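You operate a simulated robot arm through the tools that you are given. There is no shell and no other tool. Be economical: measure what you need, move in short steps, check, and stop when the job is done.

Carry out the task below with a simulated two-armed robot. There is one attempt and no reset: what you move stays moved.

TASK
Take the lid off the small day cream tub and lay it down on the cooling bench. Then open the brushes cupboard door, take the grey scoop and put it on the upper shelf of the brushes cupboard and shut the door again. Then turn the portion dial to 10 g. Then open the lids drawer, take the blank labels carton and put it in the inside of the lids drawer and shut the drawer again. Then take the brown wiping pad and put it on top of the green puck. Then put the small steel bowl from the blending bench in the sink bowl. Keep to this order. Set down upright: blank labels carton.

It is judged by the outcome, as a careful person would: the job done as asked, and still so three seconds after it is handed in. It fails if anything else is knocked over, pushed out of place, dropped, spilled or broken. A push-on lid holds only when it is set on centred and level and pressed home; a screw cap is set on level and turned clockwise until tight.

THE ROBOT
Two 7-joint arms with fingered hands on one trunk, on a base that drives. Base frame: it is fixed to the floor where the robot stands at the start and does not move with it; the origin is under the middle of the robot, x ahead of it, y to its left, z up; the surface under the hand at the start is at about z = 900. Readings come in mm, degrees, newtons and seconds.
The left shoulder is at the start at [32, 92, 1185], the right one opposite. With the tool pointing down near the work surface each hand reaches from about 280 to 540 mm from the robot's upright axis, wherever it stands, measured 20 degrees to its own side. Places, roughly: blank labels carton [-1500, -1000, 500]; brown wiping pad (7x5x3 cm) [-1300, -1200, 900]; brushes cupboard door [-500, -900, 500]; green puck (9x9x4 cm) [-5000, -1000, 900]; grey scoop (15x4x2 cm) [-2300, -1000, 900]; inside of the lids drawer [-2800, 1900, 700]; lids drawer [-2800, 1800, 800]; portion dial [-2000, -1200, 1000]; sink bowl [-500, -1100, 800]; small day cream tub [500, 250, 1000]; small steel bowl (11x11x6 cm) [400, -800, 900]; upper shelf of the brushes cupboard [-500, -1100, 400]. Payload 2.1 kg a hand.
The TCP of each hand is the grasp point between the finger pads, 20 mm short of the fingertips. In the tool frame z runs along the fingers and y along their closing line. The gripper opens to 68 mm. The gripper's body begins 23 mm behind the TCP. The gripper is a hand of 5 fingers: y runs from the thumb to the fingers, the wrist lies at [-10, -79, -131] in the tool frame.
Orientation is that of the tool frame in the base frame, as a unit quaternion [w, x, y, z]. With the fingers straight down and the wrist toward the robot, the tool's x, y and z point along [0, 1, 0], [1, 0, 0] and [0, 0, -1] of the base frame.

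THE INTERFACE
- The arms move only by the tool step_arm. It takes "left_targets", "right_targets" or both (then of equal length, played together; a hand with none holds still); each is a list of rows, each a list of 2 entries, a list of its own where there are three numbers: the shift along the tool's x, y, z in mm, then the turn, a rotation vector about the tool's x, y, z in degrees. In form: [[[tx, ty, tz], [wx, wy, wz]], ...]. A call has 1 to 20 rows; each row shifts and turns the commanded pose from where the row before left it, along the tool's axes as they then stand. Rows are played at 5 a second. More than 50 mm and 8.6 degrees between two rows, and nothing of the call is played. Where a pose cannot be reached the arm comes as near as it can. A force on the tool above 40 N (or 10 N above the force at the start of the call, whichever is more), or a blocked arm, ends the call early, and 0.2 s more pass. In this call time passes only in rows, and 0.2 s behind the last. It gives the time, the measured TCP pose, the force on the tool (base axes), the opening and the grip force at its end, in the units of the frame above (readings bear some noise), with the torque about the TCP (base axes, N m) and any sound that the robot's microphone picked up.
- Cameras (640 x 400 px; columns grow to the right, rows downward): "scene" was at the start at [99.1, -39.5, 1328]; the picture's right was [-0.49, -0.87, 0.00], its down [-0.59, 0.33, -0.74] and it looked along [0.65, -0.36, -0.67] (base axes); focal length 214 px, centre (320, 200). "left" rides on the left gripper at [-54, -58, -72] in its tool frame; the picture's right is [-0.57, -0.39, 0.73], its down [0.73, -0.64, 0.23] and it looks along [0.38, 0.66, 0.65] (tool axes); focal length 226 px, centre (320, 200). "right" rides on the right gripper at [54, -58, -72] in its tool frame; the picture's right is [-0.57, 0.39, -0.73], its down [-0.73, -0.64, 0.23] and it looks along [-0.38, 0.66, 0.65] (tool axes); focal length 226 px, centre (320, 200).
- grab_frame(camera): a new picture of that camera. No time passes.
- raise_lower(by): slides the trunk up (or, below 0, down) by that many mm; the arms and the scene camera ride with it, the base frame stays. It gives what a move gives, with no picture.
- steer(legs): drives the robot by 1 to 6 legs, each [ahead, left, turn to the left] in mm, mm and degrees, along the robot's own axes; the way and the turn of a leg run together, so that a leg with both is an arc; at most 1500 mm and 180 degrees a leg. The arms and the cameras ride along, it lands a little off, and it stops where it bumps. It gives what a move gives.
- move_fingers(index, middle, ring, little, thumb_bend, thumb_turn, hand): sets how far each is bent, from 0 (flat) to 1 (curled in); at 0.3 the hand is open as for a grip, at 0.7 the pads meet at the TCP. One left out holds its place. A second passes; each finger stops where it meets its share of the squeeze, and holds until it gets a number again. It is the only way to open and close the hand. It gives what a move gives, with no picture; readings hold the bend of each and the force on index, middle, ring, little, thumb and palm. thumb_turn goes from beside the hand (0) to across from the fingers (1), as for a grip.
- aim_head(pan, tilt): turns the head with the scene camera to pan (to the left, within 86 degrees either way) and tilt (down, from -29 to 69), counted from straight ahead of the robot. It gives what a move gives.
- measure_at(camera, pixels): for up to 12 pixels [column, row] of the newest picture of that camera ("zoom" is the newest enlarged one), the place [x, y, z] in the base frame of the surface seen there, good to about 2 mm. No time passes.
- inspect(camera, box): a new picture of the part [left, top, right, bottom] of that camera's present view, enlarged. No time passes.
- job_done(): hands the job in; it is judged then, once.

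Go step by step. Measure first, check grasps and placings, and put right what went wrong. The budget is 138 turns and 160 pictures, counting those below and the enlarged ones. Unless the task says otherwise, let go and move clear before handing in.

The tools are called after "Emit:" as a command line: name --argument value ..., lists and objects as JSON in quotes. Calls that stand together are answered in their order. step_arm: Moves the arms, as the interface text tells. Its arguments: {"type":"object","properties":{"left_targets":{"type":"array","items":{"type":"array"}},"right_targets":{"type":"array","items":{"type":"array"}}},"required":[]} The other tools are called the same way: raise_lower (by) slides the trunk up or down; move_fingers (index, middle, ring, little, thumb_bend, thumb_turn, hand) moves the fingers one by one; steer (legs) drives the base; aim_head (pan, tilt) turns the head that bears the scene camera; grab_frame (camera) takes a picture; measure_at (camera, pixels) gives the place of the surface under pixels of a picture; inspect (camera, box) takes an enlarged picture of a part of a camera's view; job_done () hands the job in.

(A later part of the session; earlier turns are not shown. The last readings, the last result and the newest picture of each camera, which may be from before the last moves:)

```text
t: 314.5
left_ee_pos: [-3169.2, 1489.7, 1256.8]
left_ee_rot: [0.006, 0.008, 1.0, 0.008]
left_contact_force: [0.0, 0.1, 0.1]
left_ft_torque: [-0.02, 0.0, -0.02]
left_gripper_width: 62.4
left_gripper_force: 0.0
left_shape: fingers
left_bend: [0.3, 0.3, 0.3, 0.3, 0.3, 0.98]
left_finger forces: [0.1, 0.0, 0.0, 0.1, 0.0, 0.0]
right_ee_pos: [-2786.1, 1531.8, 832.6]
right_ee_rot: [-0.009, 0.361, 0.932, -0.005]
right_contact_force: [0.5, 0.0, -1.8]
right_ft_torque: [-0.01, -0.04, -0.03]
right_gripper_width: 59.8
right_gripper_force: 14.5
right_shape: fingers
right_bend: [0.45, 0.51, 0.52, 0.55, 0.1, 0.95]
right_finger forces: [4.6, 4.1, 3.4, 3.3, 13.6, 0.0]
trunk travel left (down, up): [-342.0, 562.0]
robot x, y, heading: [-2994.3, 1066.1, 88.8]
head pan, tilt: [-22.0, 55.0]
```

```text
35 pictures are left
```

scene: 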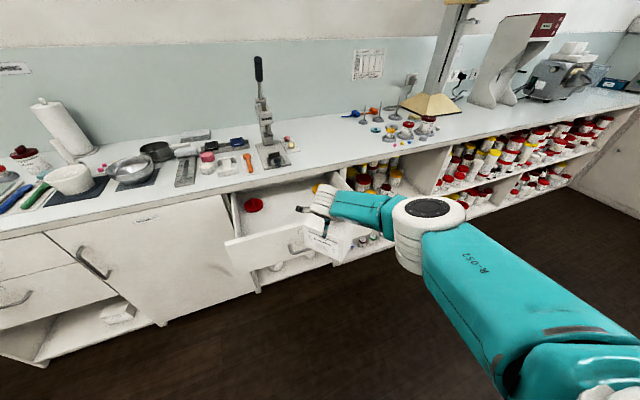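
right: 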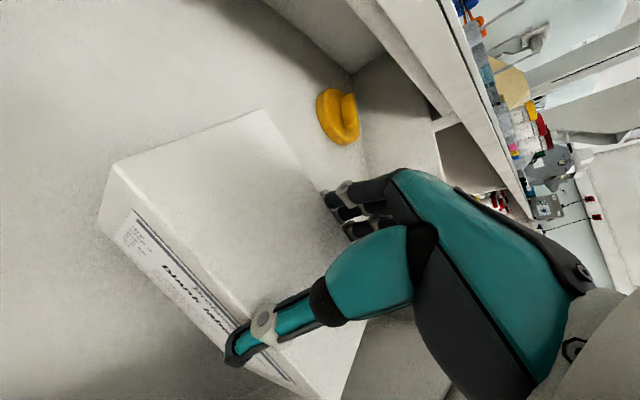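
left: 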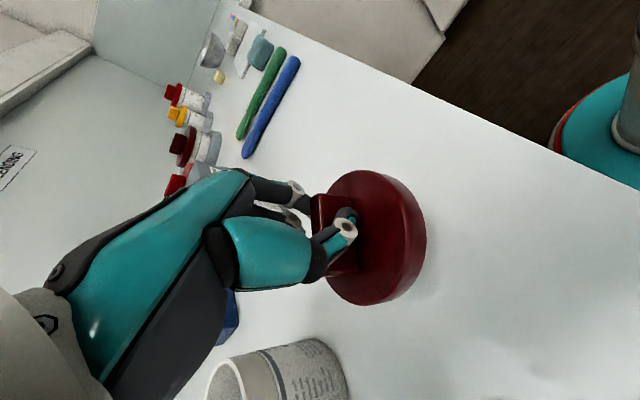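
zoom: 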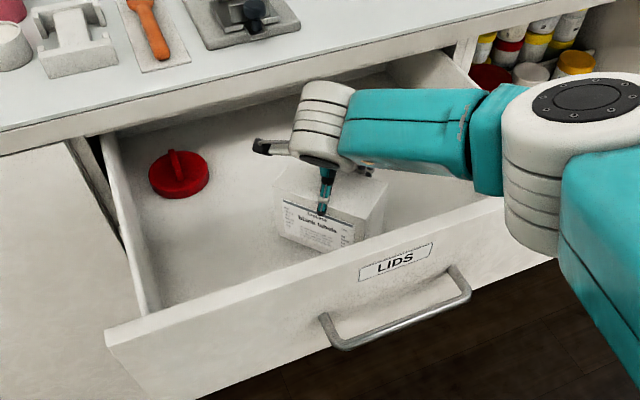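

Carton is inside above the floor. Lower to contact, release and lift.

Emit:
raise_lower --by -15

Emit:
step_arm --right_targets '[[[0, 0, 1.5], [0, 0, 0]], [[0, 0, 1.5], [0, 0, 0]], [[0, 0, 1.5], [0, 0, 0]]]'

Emit:
move_fingers --hand "right" --index 0.1 --middle 0.1 --ring 0.1 --little 0.1 --thumb_bend 0

Emit:
step_arm --right_targets '[[[0, 0, -30], [0, 0, 0]], [[0, 0, -40], [0, 0, 0]]]'

Emit:
raise_lower --by 100

Emit:
grab_frame --camera "right"

```text
t: 315.1
left_ee_pos: [-3169.3, 1489.5, 1242.8]
left_ee_rot: [0.006, 0.009, 1.0, 0.008]
left_contact_force: [-0.4, -0.4, 0.0]
left_ft_torque: [-0.02, -0.01, 0.0]
left_gripper_width: 62.5
left_gripper_force: 0.1
left_shape: fingers
left_bend: [0.3, 0.3, 0.3, 0.3, 0.3, 0.98]
left_finger forces: [0.0, 0.0, 0.0, 0.0, 0.1, 0.0]
right_ee_pos: [-2786.6, 1532.8, 817.5]
right_ee_rot: [-0.009, 0.362, 0.932, -0.003]
right_contact_force: [0.4, -0.3, -1.4]
right_ft_torque: [-0.01, -0.03, 0.0]
right_gripper_width: 59.9
right_gripper_force: 14.3
right_shape: fingers
right_bend: [0.45, 0.51, 0.52, 0.55, 0.1, 0.95]
right_finger forces: [4.6, 4.1, 3.4, 3.3, 13.5, 0.1]
trunk travel left (down, up): [-327.0, 577.0]
robot x, y, heading: [-2993.3, 1073.1, 88.7]
head pan, tilt: [-22.0, 55.0]
```

```text
t: 315.9
left_ee_pos: [-3169.2, 1488.6, 1242.3]
left_ee_rot: [0.007, 0.008, 1.0, 0.007]
left_contact_force: [0.0, 0.0, -0.2]
left_ft_torque: [-0.01, -0.01, 0.02]
left_gripper_width: 62.5
left_gripper_force: 0.2
left_shape: fingers
left_bend: [0.3, 0.3, 0.3, 0.3, 0.3, 0.98]
left_finger forces: [0.1, 0.0, 0.1, 0.0, 0.1, 0.1]
right_ee_pos: [-2785.1, 1531.0, 813.7]
right_ee_rot: [-0.009, 0.362, 0.932, -0.004]
right_contact_force: [-0.3, 0.6, 5.2]
right_ft_torque: [0.05, -0.05, 0.02]
right_gripper_width: 60.0
right_gripper_force: 15.3
right_shape: fingers
right_bend: [0.45, 0.51, 0.52, 0.55, 0.1, 0.95]
right_finger forces: [4.7, 4.3, 3.4, 3.2, 15.3, 0.1]
trunk travel left (down, up): [-327.0, 577.0]
robot x, y, heading: [-2993.6, 1067.0, 89.0]
head pan, tilt: [-22.0, 55.0]
```

```text
t: 316.9
left_ee_pos: [-3169.5, 1488.2, 1244.1]
left_ee_rot: [0.005, 0.008, 1.0, 0.008]
left_contact_force: [0.4, 1.4, -0.1]
left_ft_torque: [0.03, -0.02, -0.01]
left_gripper_width: 62.4
left_gripper_force: 0.0
left_shape: fingers
left_bend: [0.3, 0.3, 0.3, 0.3, 0.3, 0.98]
left_finger forces: [0.1, 0.0, 0.0, 0.1, 0.0, 0.1]
right_ee_pos: [-2785.9, 1531.4, 811.9]
right_ee_rot: [-0.009, 0.362, 0.932, -0.004]
right_contact_force: [-0.4, -0.2, 0.0]
right_ft_torque: [0.0, 0.0, 0.03]
right_gripper_width: 92.8
right_gripper_force: 0.2
right_shape: fingers
right_bend: [0.1, 0.1, 0.1, 0.1, 0.0, 1.0]
right_finger forces: [0.0, 0.0, 0.1, 0.0, 0.1, 0.0]
trunk travel left (down, up): [-327.0, 577.0]
robot x, y, heading: [-2995.9, 1068.0, 88.7]
head pan, tilt: [-22.0, 55.0]
```

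```text
t: 317.5
left_ee_pos: [-3168.9, 1488.5, 1240.9]
left_ee_rot: [0.005, 0.007, 1.0, 0.008]
left_contact_force: [0.3, 0.0, -1.0]
left_ft_torque: [-0.01, 0.02, 0.01]
left_gripper_width: 62.3
left_gripper_force: 0.1
left_shape: fingers
left_bend: [0.3, 0.3, 0.3, 0.3, 0.3, 0.98]
left_finger forces: [0.0, 0.0, 0.1, 0.0, 0.0, 0.1]
right_ee_pos: [-2783.4, 1531.1, 883.3]
right_ee_rot: [-0.008, 0.362, 0.932, -0.005]
right_contact_force: [0.6, 0.5, 1.2]
right_ft_torque: [0.02, -0.06, 0.02]
right_gripper_width: 93.0
right_gripper_force: 0.0
right_shape: fingers
right_bend: [0.1, 0.1, 0.1, 0.1, 0.0, 1.0]
right_finger forces: [0.0, 0.1, 0.1, 0.0, 0.0, 0.0]
trunk travel left (down, up): [-327.0, 577.0]
robot x, y, heading: [-2994.5, 1067.5, 88.6]
head pan, tilt: [-22.0, 55.0]
```

```text
t: 318.9
left_ee_pos: [-3169.8, 1488.9, 1341.6]
left_ee_rot: [0.006, 0.008, 1.0, 0.009]
left_contact_force: [-0.5, -0.5, -0.3]
left_ft_torque: [-0.01, 0.02, 0.01]
left_gripper_width: 62.3
left_gripper_force: 0.1
left_shape: fingers
left_bend: [0.3, 0.3, 0.3, 0.3, 0.3, 0.98]
left_finger forces: [0.1, 0.0, 0.0, 0.0, 0.1, 0.1]
right_ee_pos: [-2784.9, 1532.0, 983.1]
right_ee_rot: [-0.009, 0.36, 0.933, -0.005]
right_contact_force: [0.1, 0.5, -0.1]
right_ft_torque: [0.06, 0.0, 0.0]
right_gripper_width: 93.0
right_gripper_force: 0.1
right_shape: fingers
right_bend: [0.1, 0.1, 0.1, 0.1, 0.0, 1.0]
right_finger forces: [0.0, 0.1, 0.1, 0.1, 0.0, 0.0]
trunk travel left (down, up): [-427.0, 477.0]
robot x, y, heading: [-2990.3, 1064.7, 88.5]
head pan, tilt: [-22.0, 55.0]
```

```text
34 pictures are left
```

right: 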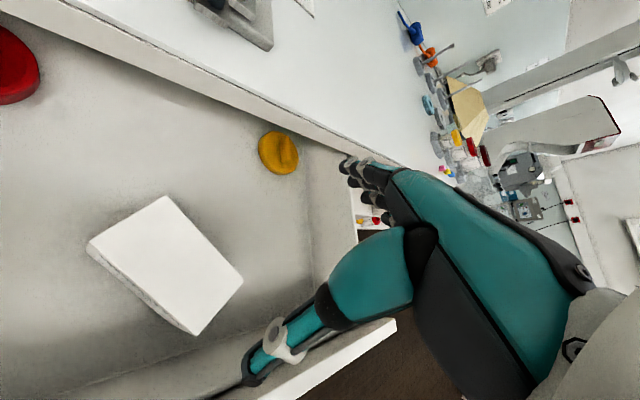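

Carton stands upright in the drawer. Now back away, point the closed hand ahead, lower to panel height, ready to push the drawer shut.

Emit:
steer --legs '[[-330, 0, 1.3]]'

Emit:
move_fingers --hand "right" --index 0.7 --middle 0.7 --ring 0.7 --little 0.7 --thumb_bend 0.6

Emit:
step_arm --right_targets '[[[0, 0, 0], [0, 0, -8.2]], [[0, 0, 0], [0, 0, -8.2]], [[0, 0, 0], [0, 0, -8.2]], [[0, 0, 0], [0, 0, -8.2]], [[0, 0, 0], [0, 0, -8.2]], [[0, 0, 0], [-8.2, 0, 0]], [[0, 0, 0], [-8.2, 0, 0]], [[0, 0, 0], [-8.2, 0, 0]], [[0, 0, 0], [-8.2, 0, 0]], [[0, 0, 0], [-8.2, 0, 0]], [[0, 0, 0], [-8.2, 0, 0]], [[0, 0, 0], [-8.2, 0, 0]], [[0, 0, 0], [-8.2, 0, 0]], [[0, 0, 0], [-8.2, 0, 0]]]'

Emit:
raise_lower --by -160

Emit:
grab_frame --camera "scene"

```text
t: 321.0
left_ee_pos: [-3181.8, 1156.7, 1342.6]
left_ee_rot: [0.006, -0.004, 1.0, 0.008]
left_contact_force: [-0.5, -0.1, -0.2]
left_ft_torque: [-0.02, -0.01, 0.0]
left_gripper_width: 62.3
left_gripper_force: 0.0
left_shape: fingers
left_bend: [0.3, 0.3, 0.3, 0.3, 0.3, 0.98]
left_finger forces: [0.0, 0.0, 0.1, 0.0, 0.1, 0.0]
right_ee_pos: [-2798.8, 1208.3, 983.3]
right_ee_rot: [-0.008, 0.35, 0.937, -0.004]
right_contact_force: [0.0, 0.3, 0.1]
right_ft_torque: [0.0, -0.01, 0.01]
right_gripper_width: 92.9
right_gripper_force: 0.1
right_shape: fingers
right_bend: [0.1, 0.1, 0.1, 0.1, 0.0, 1.0]
right_finger forces: [0.0, 0.0, 0.0, 0.0, 0.0, 0.0]
trunk travel left (down, up): [-427.0, 477.0]
robot x, y, heading: [-2996.8, 732.5, 90.4]
head pan, tilt: [-22.0, 55.0]
```

```text
t: 322.0
left_ee_pos: [-3181.9, 1156.6, 1342.4]
left_ee_rot: [0.006, -0.004, 1.0, 0.008]
left_contact_force: [0.2, -0.2, -0.2]
left_ft_torque: [-0.04, -0.02, 0.01]
left_gripper_width: 62.2
left_gripper_force: 0.1
left_shape: fingers
left_bend: [0.3, 0.3, 0.3, 0.3, 0.3, 0.98]
left_finger forces: [0.0, 0.0, 0.0, 0.0, 0.1, 0.0]
right_ee_pos: [-2799.1, 1208.6, 983.4]
right_ee_rot: [-0.009, 0.35, 0.937, -0.004]
right_contact_force: [0.1, -0.3, 0.4]
right_ft_torque: [0.01, -0.03, -0.01]
right_gripper_width: 3.8
right_gripper_force: 0.2
right_shape: fingers
right_bend: [0.7, 0.7, 0.7, 0.7, 0.6, 1.0]
right_finger forces: [0.0, 0.0, 0.0, 0.1, 0.0, 0.1]
trunk travel left (down, up): [-427.0, 477.0]
robot x, y, heading: [-2989.9, 736.7, 90.5]
head pan, tilt: [-22.0, 55.0]
```

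```text
t: 325.0
left_ee_pos: [-3181.9, 1155.9, 1342.0]
left_ee_rot: [0.006, -0.005, 1.0, 0.008]
left_contact_force: [-0.6, -0.4, 0.2]
left_ft_torque: [0.03, 0.0, 0.01]
left_gripper_width: 62.3
left_gripper_force: 0.1
left_shape: fingers
left_bend: [0.3, 0.3, 0.3, 0.3, 0.3, 0.98]
left_finger forces: [0.0, 0.0, 0.1, 0.0, 0.1, 0.0]
right_ee_pos: [-2798.0, 1207.9, 983.4]
right_ee_rot: [-0.009, 0.002, 0.977, 0.212]
right_contact_force: [-0.2, 0.5, -0.4]
right_ft_torque: [0.02, 0.01, -0.01]
right_gripper_width: 4.1
right_gripper_force: 0.1
right_shape: fingers
right_bend: [0.7, 0.7, 0.7, 0.7, 0.6, 1.0]
right_finger forces: [0.0, 0.0, 0.0, 0.0, 0.0, 0.0]
right hand out of reach, approached as far as the arm can: row 9, 10, 11, 12, 13, 14
trunk travel left (down, up): [-427.0, 477.0]
robot x, y, heading: [-2995.1, 735.8, 90.3]
head pan, tilt: [-22.0, 55.0]
```

```text
t: 326.9
left_ee_pos: [-3181.8, 1155.6, 1183.0]
left_ee_rot: [0.006, -0.004, 1.0, 0.009]
left_contact_force: [0.2, 0.0, -0.2]
left_ft_torque: [0.01, 0.03, -0.01]
left_gripper_width: 62.2
left_gripper_force: 0.1
left_shape: fingers
left_bend: [0.3, 0.3, 0.3, 0.3, 0.3, 0.98]
left_finger forces: [0.0, 0.0, 0.1, 0.0, 0.1, 0.0]
right_ee_pos: [-2798.5, 1208.5, 823.3]
right_ee_rot: [-0.011, 0.001, 0.977, 0.212]
right_contact_force: [0.6, 0.2, 0.4]
right_ft_torque: [0.01, -0.01, 0.01]
right_gripper_width: 4.0
right_gripper_force: 0.0
right_shape: fingers
right_bend: [0.7, 0.7, 0.7, 0.7, 0.6, 1.0]
right_finger forces: [0.0, 0.0, 0.1, 0.0, 0.0, 0.0]
trunk travel left (down, up): [-267.0, 637.0]
robot x, y, heading: [-2995.6, 733.8, 90.3]
head pan, tilt: [-22.0, 55.0]
```

```text
33 pictures are left
```

scene: 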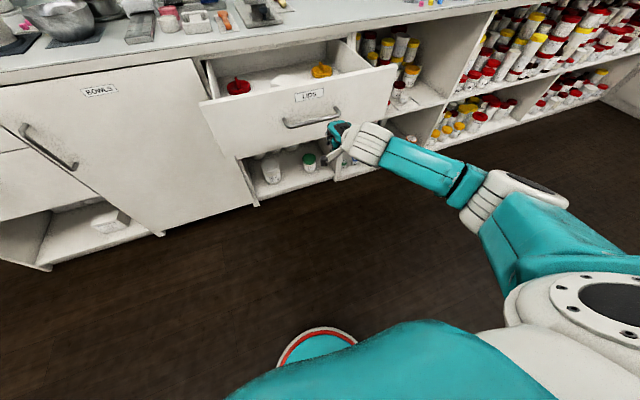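

Tilted hand will push best on the handle bar itself (z 780). Lower 53 mm and drive ahead to shut the drawer.

Emit:
raise_lower --by -53

Emit:
steer --legs '[[370, 0, 0], [45, 0, 0]]'

Emit:
grab_frame --camera "scene"

Emit:
measure_at --camera "scene" --pixels '[[250, 100], [270, 110], [300, 90], [260, 130], [240, 120], [210, 120], [180, 130]]'

```text
t: 327.8
left_ee_pos: [-3183.2, 1155.8, 1129.6]
left_ee_rot: [0.006, -0.005, 1.0, 0.007]
left_contact_force: [0.9, 0.0, 0.5]
left_ft_torque: [0.04, 0.03, -0.01]
left_gripper_width: 62.7
left_gripper_force: 0.0
left_shape: fingers
left_bend: [0.3, 0.3, 0.3, 0.3, 0.3, 0.98]
left_finger forces: [0.0, 0.1, 0.0, 0.1, 0.0, 0.1]
right_ee_pos: [-2798.8, 1209.0, 770.4]
right_ee_rot: [-0.011, 0.001, 0.977, 0.211]
right_contact_force: [-0.6, 0.0, -0.5]
right_ft_torque: [-0.01, -0.01, 0.0]
right_gripper_width: 3.9
right_gripper_force: 0.0
right_shape: fingers
right_bend: [0.7, 0.7, 0.7, 0.7, 0.6, 1.0]
right_finger forces: [0.0, 0.0, 0.0, 0.0, 0.0, 0.0]
trunk travel left (down, up): [-214.0, 690.0]
robot x, y, heading: [-3000.2, 739.0, 90.2]
head pan, tilt: [-22.0, 55.0]
```

```text
t: 330.9
left_ee_pos: [-3185.4, 1568.1, 1130.1]
left_ee_rot: [0.006, -0.003, 1.0, 0.009]
left_contact_force: [0.2, 0.2, -0.4]
left_ft_torque: [0.02, -0.01, 0.03]
left_gripper_width: 62.3
left_gripper_force: 0.1
left_shape: fingers
left_bend: [0.3, 0.3, 0.3, 0.3, 0.3, 0.98]
left_finger forces: [0.1, 0.1, 0.0, 0.0, 0.0, 0.0]
right_ee_pos: [-2800.5, 1621.5, 771.5]
right_ee_rot: [-0.01, 0.001, 0.977, 0.214]
right_contact_force: [-2.5, -25.6, 10.4]
right_ft_torque: [0.33, -0.14, -0.24]
right_gripper_width: 0.3
right_gripper_force: 14.3
right_shape: fingers
right_bend: [0.7, 0.71, 0.71, 0.7, 0.59, 1.0]
right_finger forces: [4.0, 13.3, 10.9, 0.1, 0.0, 0.0]
trunk travel left (down, up): [-214.0, 690.0]
robot x, y, heading: [-2999.2, 1154.8, 90.2]
head pan, tilt: [-22.0, 55.0]
stopped in leg 2: the force on the tool passed its limit at 41 N (the readings are from after the stop); the commanded pose is now the measured one
```

```text
32 pictures are left
```

scene: 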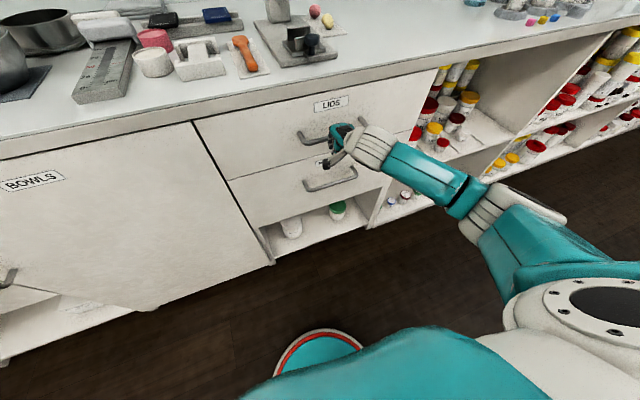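

```text
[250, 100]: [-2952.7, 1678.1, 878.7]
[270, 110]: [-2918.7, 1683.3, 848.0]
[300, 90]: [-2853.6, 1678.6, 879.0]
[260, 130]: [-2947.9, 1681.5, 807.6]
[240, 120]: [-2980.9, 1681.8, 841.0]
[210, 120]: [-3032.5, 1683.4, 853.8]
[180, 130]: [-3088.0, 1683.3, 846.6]
```

Drawer is shut (front at y 1682). Back off, restore the hand downward and open, then drive to the brown wiping pad.

Emit:
steer --legs '[[-300, 0, 0]]'

Emit:
raise_lower --by 270

Emit:
step_arm --right_targets '[[[0, 0, 0], [8.2, 0, 0]], [[0, 0, 0], [8.2, 0, 0]], [[0, 0, 0], [8.2, 0, 0]]]'

Emit:
move_fingers --hand "right" --index 0.3 --middle 0.3 --ring 0.3 --little 0.3 --thumb_bend 0.3 --thumb_turn 1

Emit:
steer --legs '[[0, 0, 179.8], [0, 1500, 0], [0, 290, 0], [1260, 0, 0]]'

Emit:
aim_head --pan -10 --tilt 40

Emit:
grab_frame --camera "scene"

```text
t: 332.9
left_ee_pos: [-3183.3, 1272.1, 1129.0]
left_ee_rot: [0.006, -0.004, 1.0, 0.008]
left_contact_force: [-0.1, -0.4, 0.2]
left_ft_torque: [-0.01, 0.02, 0.01]
left_gripper_width: 62.4
left_gripper_force: 0.0
left_shape: fingers
left_bend: [0.3, 0.3, 0.3, 0.3, 0.3, 0.98]
left_finger forces: [0.0, 0.0, 0.1, 0.1, 0.0, 0.0]
right_ee_pos: [-2799.9, 1324.5, 769.7]
right_ee_rot: [-0.01, 0.0, 0.977, 0.212]
right_contact_force: [0.1, -0.8, 0.3]
right_ft_torque: [0.02, 0.02, 0.0]
right_gripper_width: 3.6
right_gripper_force: 0.2
right_shape: fingers
right_bend: [0.7, 0.7, 0.7, 0.7, 0.6, 1.0]
right_finger forces: [0.0, 0.0, 0.1, 0.0, 0.1, 0.1]
trunk travel left (down, up): [-214.0, 690.0]
robot x, y, heading: [-2996.4, 850.3, 90.1]
head pan, tilt: [-22.0, 55.0]
```

```text
t: 335.7
left_ee_pos: [-3184.1, 1272.3, 1399.6]
left_ee_rot: [0.005, -0.005, 1.0, 0.007]
left_contact_force: [0.5, -0.4, 0.6]
left_ft_torque: [0.0, -0.03, 0.03]
left_gripper_width: 62.0
left_gripper_force: 0.0
left_shape: fingers
left_bend: [0.3, 0.3, 0.3, 0.3, 0.3, 0.98]
left_finger forces: [0.1, 0.0, 0.0, 0.1, 0.0, 0.0]
right_ee_pos: [-2800.3, 1325.8, 1040.7]
right_ee_rot: [-0.01, 0.002, 0.977, 0.212]
right_contact_force: [-0.1, 0.0, 1.0]
right_ft_torque: [0.0, 0.0, 0.01]
right_gripper_width: 3.8
right_gripper_force: 0.0
right_shape: fingers
right_bend: [0.7, 0.7, 0.7, 0.7, 0.6, 1.0]
right_finger forces: [0.0, 0.0, 0.0, 0.1, 0.0, 0.0]
trunk travel left (down, up): [-484.0, 420.0]
robot x, y, heading: [-2994.7, 857.5, 90.2]
head pan, tilt: [-22.0, 55.0]
```

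```text
t: 336.5
left_ee_pos: [-3182.8, 1272.7, 1397.7]
left_ee_rot: [0.006, -0.004, 1.0, 0.009]
left_contact_force: [-0.5, 0.4, 0.6]
left_ft_torque: [-0.02, -0.02, -0.02]
left_gripper_width: 62.3
left_gripper_force: 0.1
left_shape: fingers
left_bend: [0.3, 0.3, 0.3, 0.3, 0.3, 0.98]
left_finger forces: [0.0, 0.0, 0.0, 0.0, 0.0, 0.0]
right_ee_pos: [-2800.9, 1324.5, 1040.2]
right_ee_rot: [-0.01, -0.001, 1.0, -0.002]
right_contact_force: [-0.1, -0.8, -0.3]
right_ft_torque: [0.0, 0.03, 0.0]
right_gripper_width: 4.0
right_gripper_force: 0.0
right_shape: fingers
right_bend: [0.7, 0.7, 0.7, 0.7, 0.6, 1.0]
right_finger forces: [0.0, 0.1, 0.0, 0.0, 0.0, 0.0]
trunk travel left (down, up): [-484.0, 420.0]
robot x, y, heading: [-3000.3, 850.6, 90.2]
head pan, tilt: [-22.0, 55.0]
```

```text
t: 337.5
left_ee_pos: [-3184.0, 1272.8, 1398.5]
left_ee_rot: [0.007, -0.004, 1.0, 0.008]
left_contact_force: [0.1, 0.1, 0.3]
left_ft_torque: [-0.01, -0.01, 0.03]
left_gripper_width: 62.5
left_gripper_force: 0.1
left_shape: fingers
left_bend: [0.3, 0.3, 0.3, 0.3, 0.3, 0.98]
left_finger forces: [0.0, 0.1, 0.0, 0.0, 0.1, 0.1]
right_ee_pos: [-2800.0, 1324.6, 1041.1]
right_ee_rot: [-0.009, -0.002, 1.0, 0.0]
right_contact_force: [-0.3, -0.8, -0.1]
right_ft_torque: [0.01, 0.0, 0.02]
right_gripper_width: 62.2
right_gripper_force: 0.0
right_shape: fingers
right_bend: [0.3, 0.3, 0.3, 0.3, 0.3, 0.98]
right_finger forces: [0.1, 0.0, 0.0, 0.1, 0.0, 0.0]
trunk travel left (down, up): [-484.0, 420.0]
robot x, y, heading: [-2997.5, 856.7, 90.3]
head pan, tilt: [-22.0, 55.0]
```

```text
t: 359.8
left_ee_pos: [-1047.8, -841.1, 1399.4]
left_ee_rot: [0.008, 1.0, -0.005, -0.005]
left_contact_force: [-0.7, -0.7, 0.6]
left_ft_torque: [-0.04, -0.01, 0.02]
left_gripper_width: 62.3
left_gripper_force: 0.0
left_shape: fingers
left_bend: [0.3, 0.3, 0.3, 0.3, 0.3, 0.98]
left_finger forces: [0.0, 0.0, 0.1, 0.0, 0.0, 0.0]
right_ee_pos: [-1432.1, -886.4, 1040.2]
right_ee_rot: [-0.001, 1.0, -0.008, 0.009]
right_contact_force: [0.2, -0.2, 0.1]
right_ft_torque: [0.04, -0.01, 0.01]
right_gripper_width: 61.8
right_gripper_force: 0.1
right_shape: fingers
right_bend: [0.3, 0.3, 0.3, 0.3, 0.3, 0.98]
right_finger forces: [0.0, 0.1, 0.0, 0.1, 0.1, 0.0]
trunk travel left (down, up): [-484.0, 420.0]
robot x, y, heading: [-1228.8, -418.9, -91.1]
head pan, tilt: [-22.0, 55.0]
```

```text
t: 360.6
left_ee_pos: [-1047.5, -840.1, 1399.3]
left_ee_rot: [0.008, 1.0, -0.005, -0.006]
left_contact_force: [0.1, 1.0, -0.4]
left_ft_torque: [0.03, 0.03, -0.02]
left_gripper_width: 62.4
left_gripper_force: 0.0
left_shape: fingers
left_bend: [0.3, 0.3, 0.3, 0.3, 0.3, 0.98]
left_finger forces: [0.1, 0.0, 0.0, 0.1, 0.1, 0.0]
right_ee_pos: [-1432.7, -885.6, 1040.8]
right_ee_rot: [-0.001, 1.0, -0.007, 0.009]
right_contact_force: [-0.5, -0.2, 0.0]
right_ft_torque: [0.01, -0.03, 0.01]
right_gripper_width: 61.9
right_gripper_force: 0.1
right_shape: fingers
right_bend: [0.3, 0.3, 0.3, 0.3, 0.3, 0.98]
right_finger forces: [0.0, 0.0, 0.0, 0.0, 0.0, 0.0]
trunk travel left (down, up): [-484.0, 420.0]
robot x, y, heading: [-1227.8, -420.1, -91.1]
head pan, tilt: [-10.0, 40.0]
```

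```text
31 pictures are left
```

scene: 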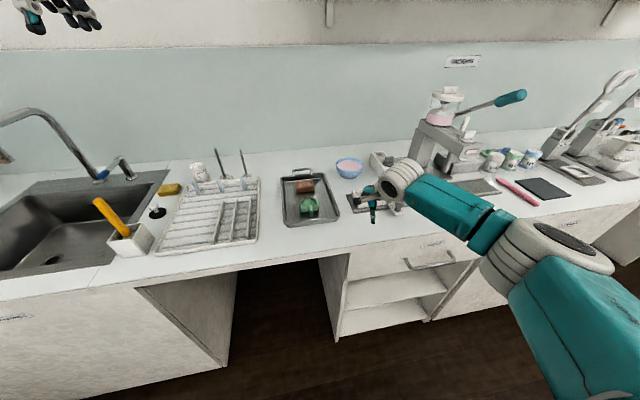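

The brown pad is in the tray at (305,186). Zoom and measure.

Emit:
inspect --camera "scene" --box '[270, 160, 350, 230]'

Emit:
measure_at --camera "zoom" --pixels '[[225, 195], [340, 185], [235, 235], [345, 230], [290, 205], [290, 250], [200, 250], [310, 300], [290, 165], [440, 250], [120, 250], [310, 345]]'

```text
5.71 times, centred on (310, 195) of scene
```

zoom: 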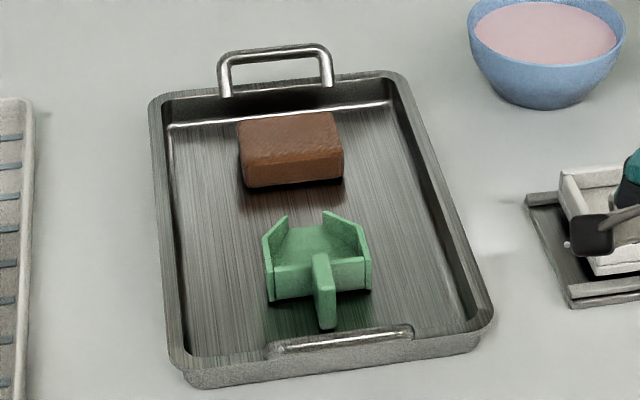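

```text
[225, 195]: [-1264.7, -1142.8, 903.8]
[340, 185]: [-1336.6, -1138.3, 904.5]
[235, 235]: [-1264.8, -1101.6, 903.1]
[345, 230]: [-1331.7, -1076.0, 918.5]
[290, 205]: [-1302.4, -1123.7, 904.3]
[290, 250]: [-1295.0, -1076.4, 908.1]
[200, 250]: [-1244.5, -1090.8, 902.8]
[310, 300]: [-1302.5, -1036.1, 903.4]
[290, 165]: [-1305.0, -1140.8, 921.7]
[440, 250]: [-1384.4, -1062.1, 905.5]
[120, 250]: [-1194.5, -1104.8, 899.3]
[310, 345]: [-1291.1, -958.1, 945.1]
```

Emit:
measure_at --camera "zoom" --pixels '[[290, 120], [250, 122], [325, 116], [340, 150], [245, 158], [290, 108], [215, 112], [370, 100], [290, 145], [400, 85], [160, 100]]'

Emit:
aim_head --pan 10 --tilt 5

Emit:
grab_frame --camera "scene"

Emit:
measure_at --camera "scene" --pixels '[[300, 150], [250, 130], [400, 130], [330, 120], [200, 150], [320, 100]]'

```text
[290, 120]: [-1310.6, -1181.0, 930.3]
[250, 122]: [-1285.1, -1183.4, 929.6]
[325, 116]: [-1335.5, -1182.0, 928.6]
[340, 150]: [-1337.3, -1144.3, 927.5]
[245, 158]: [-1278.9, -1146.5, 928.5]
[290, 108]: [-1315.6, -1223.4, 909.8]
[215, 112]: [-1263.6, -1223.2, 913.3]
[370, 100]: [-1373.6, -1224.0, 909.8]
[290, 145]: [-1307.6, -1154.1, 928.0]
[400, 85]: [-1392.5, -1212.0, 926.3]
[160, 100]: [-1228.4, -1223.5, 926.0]
```

```text
t: 361.6
left_ee_pos: [-1048.3, -840.9, 1398.5]
left_ee_rot: [0.007, 1.0, -0.004, -0.006]
left_contact_force: [-1.2, 0.7, 0.2]
left_ft_torque: [0.02, -0.03, -0.04]
left_gripper_width: 62.2
left_gripper_force: 0.1
left_shape: fingers
left_bend: [0.3, 0.3, 0.3, 0.3, 0.3, 0.98]
left_finger forces: [0.1, 0.0, 0.0, 0.0, 0.2, 0.1]
right_ee_pos: [-1431.5, -884.3, 1040.2]
right_ee_rot: [-0.002, 1.0, -0.008, 0.01]
right_contact_force: [0.6, -0.4, -0.5]
right_ft_torque: [0.02, -0.01, 0.04]
right_gripper_width: 62.0
right_gripper_force: 0.1
right_shape: fingers
right_bend: [0.3, 0.3, 0.3, 0.3, 0.3, 0.98]
right_finger forces: [0.1, 0.0, 0.0, 0.0, 0.0, 0.0]
trunk travel left (down, up): [-484.0, 420.0]
robot x, y, heading: [-1226.5, -417.2, -90.8]
head pan, tilt: [10.0, 5.0]
```

```text
29 pictures are left
```

scene: 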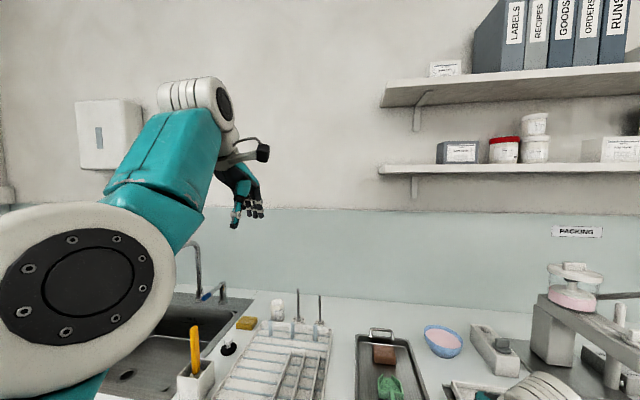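

```text
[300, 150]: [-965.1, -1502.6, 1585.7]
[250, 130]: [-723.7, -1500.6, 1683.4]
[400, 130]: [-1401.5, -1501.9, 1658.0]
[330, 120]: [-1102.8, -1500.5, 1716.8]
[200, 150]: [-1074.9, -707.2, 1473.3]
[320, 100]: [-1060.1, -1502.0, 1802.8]
```

Pad centre ≈[−1308,−1166], top z 929, ~30 mm gap to the tray wall. Drive over it and lower to just above.

Emit:
steer --legs '[[252, 127, 0.8]]'

Emit:
move_fingers --hand "right" --index 0.33 --middle 0.33 --ring 0.33 --little 0.33 --thumb_bend 0.28

Emit:
step_arm --right_targets '[[[0, 15, 0], [0, 0, 0]], [[0, 15, 0], [0, 0, 0]], [[0, 0, 40], [0, 0, 0]], [[0, 0, 30], [0, 0, 0]]]'

Emit:
grab_frame --camera "right"

```text
t: 363.5
left_ee_pos: [-915.7, -1093.3, 1398.5]
left_ee_rot: [0.008, 1.0, 0.002, -0.007]
left_contact_force: [0.2, -0.3, 0.0]
left_ft_torque: [0.0, -0.02, -0.04]
left_gripper_width: 62.5
left_gripper_force: 0.1
left_shape: fingers
left_bend: [0.3, 0.3, 0.3, 0.3, 0.3, 0.98]
left_finger forces: [0.0, 0.1, 0.1, 0.0, 0.1, 0.0]
right_ee_pos: [-1300.1, -1143.6, 1040.0]
right_ee_rot: [-0.001, 1.0, 0.0, 0.009]
right_contact_force: [-0.7, -1.0, 0.3]
right_ft_torque: [-0.02, 0.02, 0.01]
right_gripper_width: 62.0
right_gripper_force: 0.1
right_shape: fingers
right_bend: [0.3, 0.3, 0.3, 0.3, 0.3, 0.98]
right_finger forces: [0.1, 0.1, 0.0, 0.0, 0.0, 0.0]
trunk travel left (down, up): [-484.0, 420.0]
robot x, y, heading: [-1101.0, -670.3, -89.9]
head pan, tilt: [10.0, 5.0]
```

```text
t: 364.5
left_ee_pos: [-915.6, -1093.0, 1398.2]
left_ee_rot: [0.008, 1.0, 0.002, -0.006]
left_contact_force: [-0.9, 0.1, 1.3]
left_ft_torque: [0.01, 0.01, -0.02]
left_gripper_width: 62.2
left_gripper_force: 0.0
left_shape: fingers
left_bend: [0.3, 0.3, 0.3, 0.3, 0.3, 0.98]
left_finger forces: [0.0, 0.1, 0.0, 0.1, 0.0, 0.0]
right_ee_pos: [-1298.7, -1143.0, 1039.3]
right_ee_rot: [0.0, 1.0, 0.0, 0.009]
right_contact_force: [0.1, -0.5, -0.1]
right_ft_torque: [0.0, 0.03, -0.02]
right_gripper_width: 61.0
right_gripper_force: 0.1
right_shape: fingers
right_bend: [0.33, 0.33, 0.33, 0.33, 0.28, 0.98]
right_finger forces: [0.1, 0.1, 0.0, 0.0, 0.0, 0.0]
trunk travel left (down, up): [-484.0, 420.0]
robot x, y, heading: [-1102.1, -673.6, -89.7]
head pan, tilt: [10.0, 5.0]
```

```text
t: 365.5
left_ee_pos: [-916.1, -1093.3, 1399.4]
left_ee_rot: [0.008, 1.0, 0.002, -0.006]
left_contact_force: [-0.6, 1.0, -0.4]
left_ft_torque: [-0.02, 0.01, 0.02]
left_gripper_width: 62.4
left_gripper_force: 0.1
left_shape: fingers
left_bend: [0.3, 0.3, 0.3, 0.3, 0.3, 0.98]
left_finger forces: [0.0, 0.0, 0.0, 0.1, 0.0, 0.1]
right_ee_pos: [-1297.2, -1173.9, 970.8]
right_ee_rot: [-0.002, 1.0, -0.001, 0.009]
right_contact_force: [0.6, -0.4, 0.4]
right_ft_torque: [-0.01, -0.01, 0.0]
right_gripper_width: 61.1
right_gripper_force: 0.0
right_shape: fingers
right_bend: [0.33, 0.33, 0.33, 0.33, 0.28, 0.98]
right_finger forces: [0.1, 0.0, 0.0, 0.0, 0.0, 0.0]
trunk travel left (down, up): [-484.0, 420.0]
robot x, y, heading: [-1103.8, -677.2, -90.1]
head pan, tilt: [10.0, 5.0]
```

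```text
28 pictures are left
```

right: 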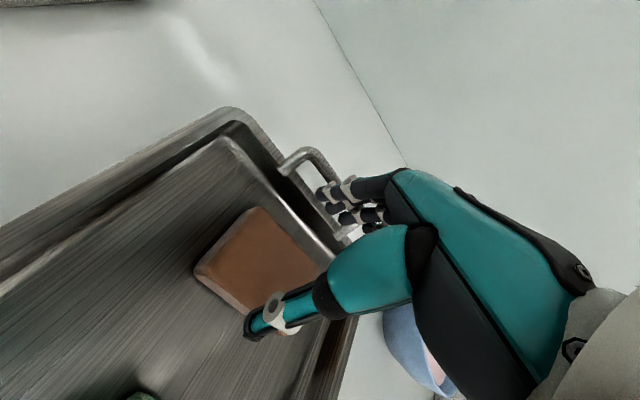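

Shift −9 in x and back 10 mm so fingers stay clear of the tray wall, descend, close, lift.

Emit:
step_arm --right_targets '[[[-9, -10, 0], [0, 0, 0]], [[0, 0, 18], [0, 0, 0]], [[0, 0, 18], [0, 0, 0]]]'

Emit:
move_fingers --hand "right" --index 0.6 --middle 0.6 --ring 0.6 --little 0.6 --thumb_bend 0.6

Emit:
step_arm --right_targets '[[[0, 0, -15], [0, 0, 0]], [[0, 0, -30], [0, 0, 0]], [[0, 0, -35], [0, 0, 0]]]'

Emit:
grab_frame --camera "right"

```text
t: 366.3
left_ee_pos: [-916.2, -1092.8, 1397.9]
left_ee_rot: [0.008, 1.0, 0.002, -0.007]
left_contact_force: [0.8, 0.2, 0.1]
left_ft_torque: [-0.02, -0.01, -0.03]
left_gripper_width: 62.3
left_gripper_force: 0.1
left_shape: fingers
left_bend: [0.3, 0.3, 0.3, 0.3, 0.3, 0.98]
left_finger forces: [0.1, 0.1, 0.0, 0.0, 0.0, 0.0]
right_ee_pos: [-1305.2, -1157.7, 937.4]
right_ee_rot: [-0.001, 1.0, 0.0, 0.01]
right_contact_force: [-0.6, 0.2, 1.2]
right_ft_torque: [-0.02, 0.0, -0.03]
right_gripper_width: 61.6
right_gripper_force: 0.4
right_shape: fingers
right_bend: [0.32, 0.33, 0.33, 0.33, 0.28, 0.98]
right_finger forces: [0.4, 0.0, 0.0, 0.0, 0.1, 0.0]
right hand out of reach, approached as far as the arm can: row 3
trunk travel left (down, up): [-484.0, 420.0]
robot x, y, heading: [-1102.9, -676.0, -89.8]
head pan, tilt: [10.0, 5.0]
```

```text
t: 367.3
left_ee_pos: [-916.1, -1092.0, 1399.5]
left_ee_rot: [0.008, 1.0, 0.003, -0.006]
left_contact_force: [-1.0, 0.0, 0.0]
left_ft_torque: [0.01, 0.0, -0.02]
left_gripper_width: 62.2
left_gripper_force: 0.0
left_shape: fingers
left_bend: [0.3, 0.3, 0.3, 0.3, 0.3, 0.98]
left_finger forces: [0.0, 0.0, 0.1, 0.0, 0.0, 0.1]
right_ee_pos: [-1306.0, -1158.0, 936.7]
right_ee_rot: [-0.001, 1.0, -0.001, 0.011]
right_contact_force: [-0.7, -2.4, 3.4]
right_ft_torque: [-0.15, 0.12, 0.06]
right_gripper_width: 41.9
right_gripper_force: 11.7
right_shape: fingers
right_bend: [0.5, 0.53, 0.53, 0.58, 0.32, 0.98]
right_finger forces: [3.6, 3.4, 3.2, 2.9, 9.5, 0.1]
trunk travel left (down, up): [-484.0, 420.0]
robot x, y, heading: [-1103.4, -673.5, -90.0]
head pan, tilt: [10.0, 5.0]
```

```text
t: 368.1
left_ee_pos: [-916.4, -1093.1, 1397.9]
left_ee_rot: [0.008, 1.0, 0.002, -0.006]
left_contact_force: [-0.4, 0.9, 0.7]
left_ft_torque: [-0.03, 0.01, 0.02]
left_gripper_width: 62.3
left_gripper_force: 0.0
left_shape: fingers
left_bend: [0.3, 0.3, 0.3, 0.3, 0.3, 0.98]
left_finger forces: [0.0, 0.0, 0.0, 0.2, 0.0, 0.1]
right_ee_pos: [-1305.7, -1157.2, 1016.8]
right_ee_rot: [-0.001, 1.0, -0.001, 0.01]
right_contact_force: [-0.2, 0.8, -0.4]
right_ft_torque: [0.03, 0.02, -0.03]
right_gripper_width: 42.0
right_gripper_force: 9.9
right_shape: fingers
right_bend: [0.51, 0.53, 0.54, 0.6, 0.32, 0.98]
right_finger forces: [3.5, 3.1, 2.7, 0.4, 9.4, 0.0]
trunk travel left (down, up): [-484.0, 420.0]
robot x, y, heading: [-1102.1, -671.2, -89.8]
head pan, tilt: [10.0, 5.0]
```

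```text
27 pictures are left
```

right: 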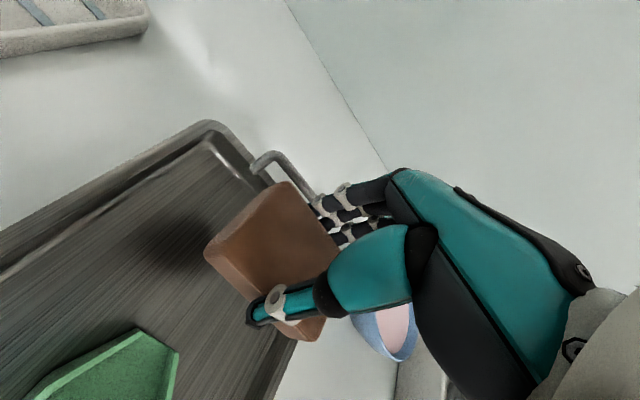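

Pad is held. Carry it to the green puck near [−5000,−1000].

Emit:
steer --legs '[[-450, 0, 0], [0, -1500, 0], [0, -1500, 0], [0, -660, 0]]'

Emit:
aim_head --pan -15 --tilt 35

Emit:
grab_frame --camera "scene"

Emit:
inspect --camera "scene" --box '[200, 140, 440, 290]'

```text
t: 388.1
left_ee_pos: [-4579.6, -633.4, 1399.7]
left_ee_rot: [0.007, 1.0, -0.006, -0.006]
left_contact_force: [-0.4, 0.2, 0.9]
left_ft_torque: [0.0, -0.01, -0.03]
left_gripper_width: 62.2
left_gripper_force: 0.0
left_shape: fingers
left_bend: [0.3, 0.3, 0.3, 0.3, 0.3, 0.98]
left_finger forces: [0.0, 0.1, 0.0, 0.1, 0.0, 0.1]
right_ee_pos: [-4970.4, -692.2, 1016.0]
right_ee_rot: [0.0, 1.0, -0.009, 0.009]
right_contact_force: [-0.1, -0.1, -0.8]
right_ft_torque: [-0.02, -0.03, 0.02]
right_gripper_width: 42.1
right_gripper_force: 9.4
right_shape: fingers
right_bend: [0.51, 0.53, 0.54, 0.6, 0.32, 0.98]
right_finger forces: [3.6, 3.1, 2.7, 0.5, 9.5, 0.0]
trunk travel left (down, up): [-484.0, 420.0]
robot x, y, heading: [-4758.3, -211.9, -90.9]
head pan, tilt: [10.0, 5.0]
```

```text
t: 389.1
left_ee_pos: [-4580.2, -634.3, 1399.8]
left_ee_rot: [0.008, 1.0, -0.006, -0.006]
left_contact_force: [0.3, 1.1, 0.4]
left_ft_torque: [-0.01, 0.0, -0.01]
left_gripper_width: 62.2
left_gripper_force: 0.0
left_shape: fingers
left_bend: [0.3, 0.3, 0.3, 0.3, 0.3, 0.98]
left_finger forces: [0.0, 0.0, 0.0, 0.0, 0.0, 0.0]
right_ee_pos: [-4970.2, -693.3, 1015.3]
right_ee_rot: [0.0, 1.0, -0.009, 0.01]
right_contact_force: [0.0, -0.3, -0.7]
right_ft_torque: [-0.01, -0.03, 0.02]
right_gripper_width: 42.2
right_gripper_force: 9.6
right_shape: fingers
right_bend: [0.51, 0.53, 0.54, 0.6, 0.32, 0.98]
right_finger forces: [3.6, 3.1, 2.7, 0.4, 9.4, 0.0]
trunk travel left (down, up): [-484.0, 420.0]
robot x, y, heading: [-4758.6, -210.9, -90.9]
head pan, tilt: [-15.0, 35.0]
```

```text
26 pictures are left
```

scene: 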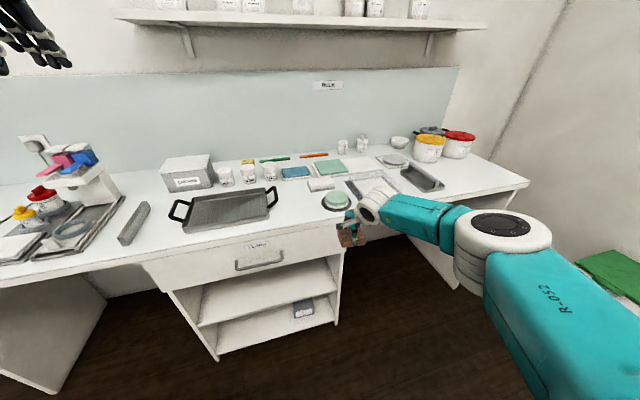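

```text
2.67 times, centred on (320, 215) of scene
```

zoom: 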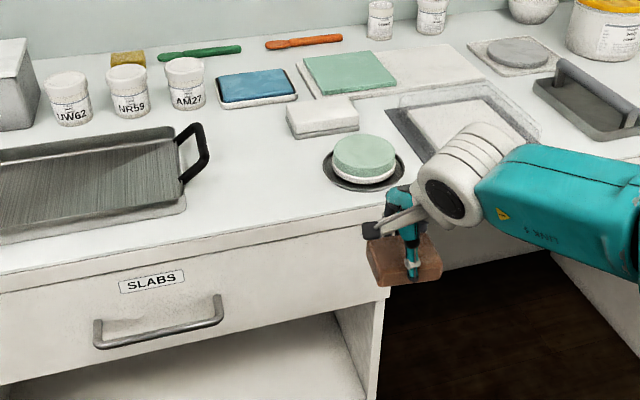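

The green puck is the round one at zoom (364,155). Measure it.

Emit:
measure_at --camera "zoom" --pixels '[[364, 152], [336, 155], [394, 157], [364, 138], [364, 168], [364, 178], [345, 185], [402, 270], [370, 260], [440, 265]]'

Emit:
measure_at --camera "scene" --pixels '[[336, 196], [350, 233], [336, 201], [327, 199], [346, 199]]'

```text
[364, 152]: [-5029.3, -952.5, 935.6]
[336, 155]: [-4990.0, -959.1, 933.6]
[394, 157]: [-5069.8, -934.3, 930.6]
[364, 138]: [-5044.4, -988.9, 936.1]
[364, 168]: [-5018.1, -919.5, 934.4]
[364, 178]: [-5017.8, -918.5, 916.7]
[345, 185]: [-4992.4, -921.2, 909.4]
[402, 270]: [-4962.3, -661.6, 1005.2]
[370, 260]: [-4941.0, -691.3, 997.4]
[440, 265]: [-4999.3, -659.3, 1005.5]
```

```text
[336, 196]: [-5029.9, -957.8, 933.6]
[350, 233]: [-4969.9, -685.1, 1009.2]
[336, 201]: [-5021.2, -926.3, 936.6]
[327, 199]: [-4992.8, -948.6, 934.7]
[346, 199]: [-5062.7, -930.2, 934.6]
```

Puck top z 936, centre [−5029,−952]; pad bottom is 33 below TCP. Drive over it and lower close.

Emit:
steer --legs '[[268, -54, 0]]'

Emit:
raise_lower --by -36

Emit:
grab_frame --camera "right"

Emit:
aim_head --pan -22 --tilt 45

Emit:
inspect --camera "scene" --box '[250, 110, 410, 210]'

```text
t: 391.0
left_ee_pos: [-4637.6, -901.5, 1398.5]
left_ee_rot: [0.008, 1.0, -0.006, -0.007]
left_contact_force: [0.9, -0.2, -0.1]
left_ft_torque: [0.01, -0.01, -0.01]
left_gripper_width: 62.5
left_gripper_force: 0.0
left_shape: fingers
left_bend: [0.3, 0.3, 0.3, 0.3, 0.3, 0.98]
left_finger forces: [0.1, 0.0, 0.0, 0.0, 0.1, 0.0]
right_ee_pos: [-5028.6, -961.6, 1014.9]
right_ee_rot: [-0.001, 1.0, -0.01, 0.01]
right_contact_force: [-0.8, -0.1, -0.2]
right_ft_torque: [0.04, 0.0, -0.02]
right_gripper_width: 41.9
right_gripper_force: 9.6
right_shape: fingers
right_bend: [0.51, 0.53, 0.54, 0.6, 0.32, 0.98]
right_finger forces: [3.5, 3.0, 2.7, 0.4, 9.4, 0.0]
trunk travel left (down, up): [-484.0, 420.0]
robot x, y, heading: [-4816.4, -478.4, -90.9]
head pan, tilt: [-15.0, 35.0]
```

```text
t: 391.8
left_ee_pos: [-4638.1, -901.5, 1362.7]
left_ee_rot: [0.008, 1.0, -0.005, -0.006]
left_contact_force: [0.7, -0.5, 0.3]
left_ft_torque: [0.03, 0.02, 0.02]
left_gripper_width: 61.8
left_gripper_force: 0.0
left_shape: fingers
left_bend: [0.3, 0.3, 0.3, 0.3, 0.3, 0.98]
left_finger forces: [0.1, 0.0, 0.1, 0.1, 0.0, 0.0]
right_ee_pos: [-5029.1, -959.9, 981.5]
right_ee_rot: [-0.001, 1.0, -0.01, 0.01]
right_contact_force: [0.1, 0.5, -0.4]
right_ft_torque: [0.03, 0.03, -0.03]
right_gripper_width: 42.3
right_gripper_force: 9.4
right_shape: fingers
right_bend: [0.51, 0.53, 0.54, 0.6, 0.32, 0.98]
right_finger forces: [3.6, 3.2, 2.8, 0.5, 9.4, 0.0]
trunk travel left (down, up): [-448.0, 456.0]
robot x, y, heading: [-4815.4, -479.9, -90.8]
head pan, tilt: [-15.0, 35.0]
```

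```text
24 pictures are left
```

right: 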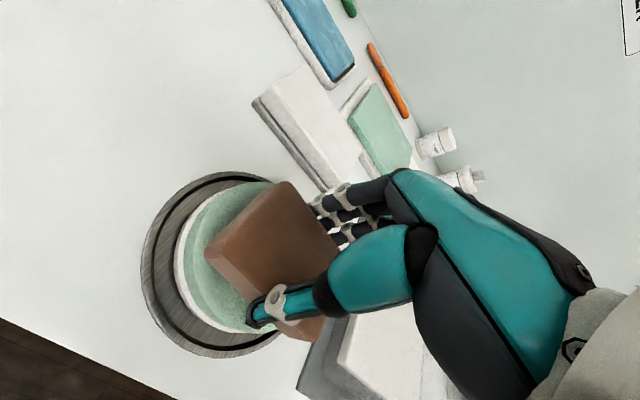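

```text
t: 392.5
left_ee_pos: [-4638.6, -901.3, 1362.9]
left_ee_rot: [0.007, 1.0, -0.005, -0.006]
left_contact_force: [-0.1, 0.4, 0.6]
left_ft_torque: [0.03, 0.01, 0.0]
left_gripper_width: 62.2
left_gripper_force: 0.0
left_shape: fingers
left_bend: [0.3, 0.3, 0.3, 0.3, 0.3, 0.98]
left_finger forces: [0.0, 0.1, 0.0, 0.0, 0.0, 0.1]
right_ee_pos: [-5029.5, -960.7, 980.4]
right_ee_rot: [-0.001, 1.0, -0.009, 0.01]
right_contact_force: [-0.2, -0.5, -0.1]
right_ft_torque: [0.0, -0.01, -0.01]
right_gripper_width: 42.1
right_gripper_force: 9.5
right_shape: fingers
right_bend: [0.51, 0.53, 0.54, 0.6, 0.32, 0.98]
right_finger forces: [3.5, 3.1, 2.7, 0.4, 9.3, 0.0]
trunk travel left (down, up): [-448.0, 456.0]
robot x, y, heading: [-4817.1, -476.4, -91.0]
head pan, tilt: [-22.0, 45.0]
```

```text
4.00 times, centred on (330, 160) of scene
```

zoom: 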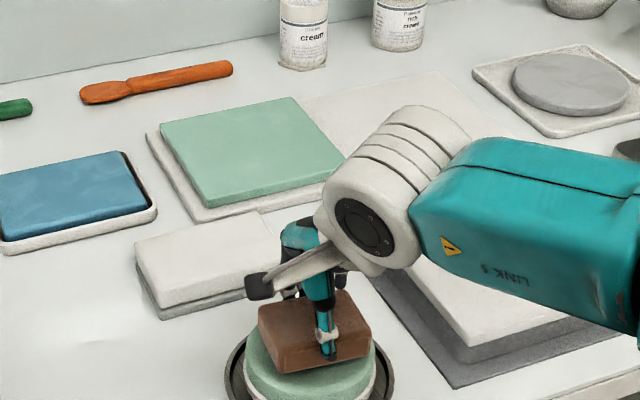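

Pad is centred above the puck. Lower to contact, release, lift, and check.

Emit:
step_arm --right_targets '[[[0, 0, 3], [0, 0, 0]], [[0, 0, 3], [0, 0, 0]], [[0, 0, 2], [0, 0, 0]], [[0, 0, 2], [0, 0, 0]]]'

Emit:
move_fingers --hand "right" --index 0.35 --middle 0.35 --ring 0.35 --little 0.35 --thumb_bend 0.15

Emit:
step_arm --right_targets '[[[0, 0, -30], [0, 0, 0]], [[0, 0, -40], [0, 0, 0]], [[0, 0, -40], [0, 0, 0]]]'

Emit:
grab_frame --camera "right"

```text
t: 393.5
left_ee_pos: [-4638.2, -902.2, 1364.3]
left_ee_rot: [0.008, 1.0, -0.006, -0.007]
left_contact_force: [-0.3, 0.6, 0.7]
left_ft_torque: [-0.03, 0.01, -0.04]
left_gripper_width: 62.4
left_gripper_force: 0.0
left_shape: fingers
left_bend: [0.3, 0.3, 0.3, 0.3, 0.3, 0.98]
left_finger forces: [0.0, 0.0, 0.0, 0.0, 0.0, 0.0]
right_ee_pos: [-5027.9, -960.1, 969.7]
right_ee_rot: [-0.001, 1.0, -0.009, 0.009]
right_contact_force: [0.0, -0.1, -1.1]
right_ft_torque: [0.0, -0.01, 0.01]
right_gripper_width: 41.9
right_gripper_force: 9.8
right_shape: fingers
right_bend: [0.51, 0.53, 0.54, 0.6, 0.32, 0.98]
right_finger forces: [3.5, 3.1, 2.7, 0.4, 9.4, 0.0]
trunk travel left (down, up): [-448.0, 456.0]
robot x, y, heading: [-4817.3, -476.5, -90.9]
head pan, tilt: [-22.0, 45.0]
```

```text
t: 394.5
left_ee_pos: [-4639.0, -900.9, 1362.7]
left_ee_rot: [0.008, 1.0, -0.007, -0.006]
left_contact_force: [0.2, -0.2, -0.1]
left_ft_torque: [-0.02, -0.02, 0.03]
left_gripper_width: 62.4
left_gripper_force: 0.0
left_shape: fingers
left_bend: [0.3, 0.3, 0.3, 0.3, 0.3, 0.98]
left_finger forces: [0.0, 0.0, 0.0, 0.0, 0.1, 0.0]
right_ee_pos: [-5028.7, -958.8, 969.6]
right_ee_rot: [-0.001, 1.0, -0.009, 0.01]
right_contact_force: [-0.5, -0.1, 0.4]
right_ft_torque: [0.0, -0.04, -0.01]
right_gripper_width: 65.9
right_gripper_force: 0.1
right_shape: fingers
right_bend: [0.35, 0.35, 0.35, 0.35, 0.15, 0.97]
right_finger forces: [0.0, 0.1, 0.1, 0.0, 0.1, 0.0]
trunk travel left (down, up): [-448.0, 456.0]
robot x, y, heading: [-4818.3, -480.2, -91.1]
head pan, tilt: [-22.0, 45.0]
```

```text
t: 395.3
left_ee_pos: [-4638.1, -901.4, 1364.0]
left_ee_rot: [0.007, 1.0, -0.006, -0.006]
left_contact_force: [-0.5, -0.2, -0.1]
left_ft_torque: [0.01, -0.01, 0.0]
left_gripper_width: 62.2
left_gripper_force: 0.0
left_shape: fingers
left_bend: [0.3, 0.3, 0.3, 0.3, 0.3, 0.98]
left_finger forces: [0.1, 0.0, 0.1, 0.0, 0.0, 0.1]
right_ee_pos: [-5031.4, -959.4, 1080.1]
right_ee_rot: [-0.001, 1.0, -0.01, 0.01]
right_contact_force: [0.3, 0.3, -0.2]
right_ft_torque: [0.01, -0.01, 0.01]
right_gripper_width: 66.2
right_gripper_force: 0.1
right_shape: fingers
right_bend: [0.35, 0.35, 0.35, 0.35, 0.15, 0.97]
right_finger forces: [0.0, 0.0, 0.0, 0.0, 0.0, 0.0]
trunk travel left (down, up): [-448.0, 456.0]
robot x, y, heading: [-4816.3, -475.6, -91.0]
head pan, tilt: [-22.0, 45.0]
```

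```text
22 pictures are left
```

right: 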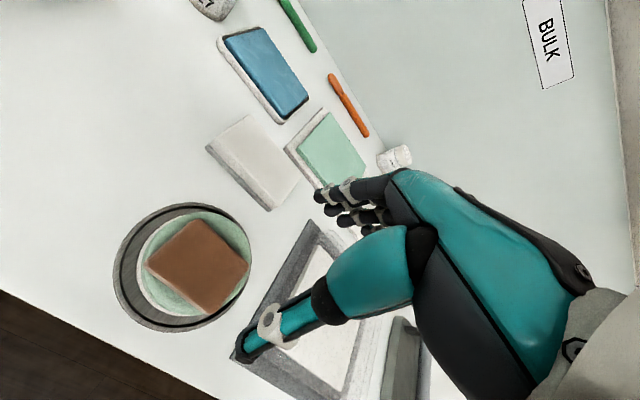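

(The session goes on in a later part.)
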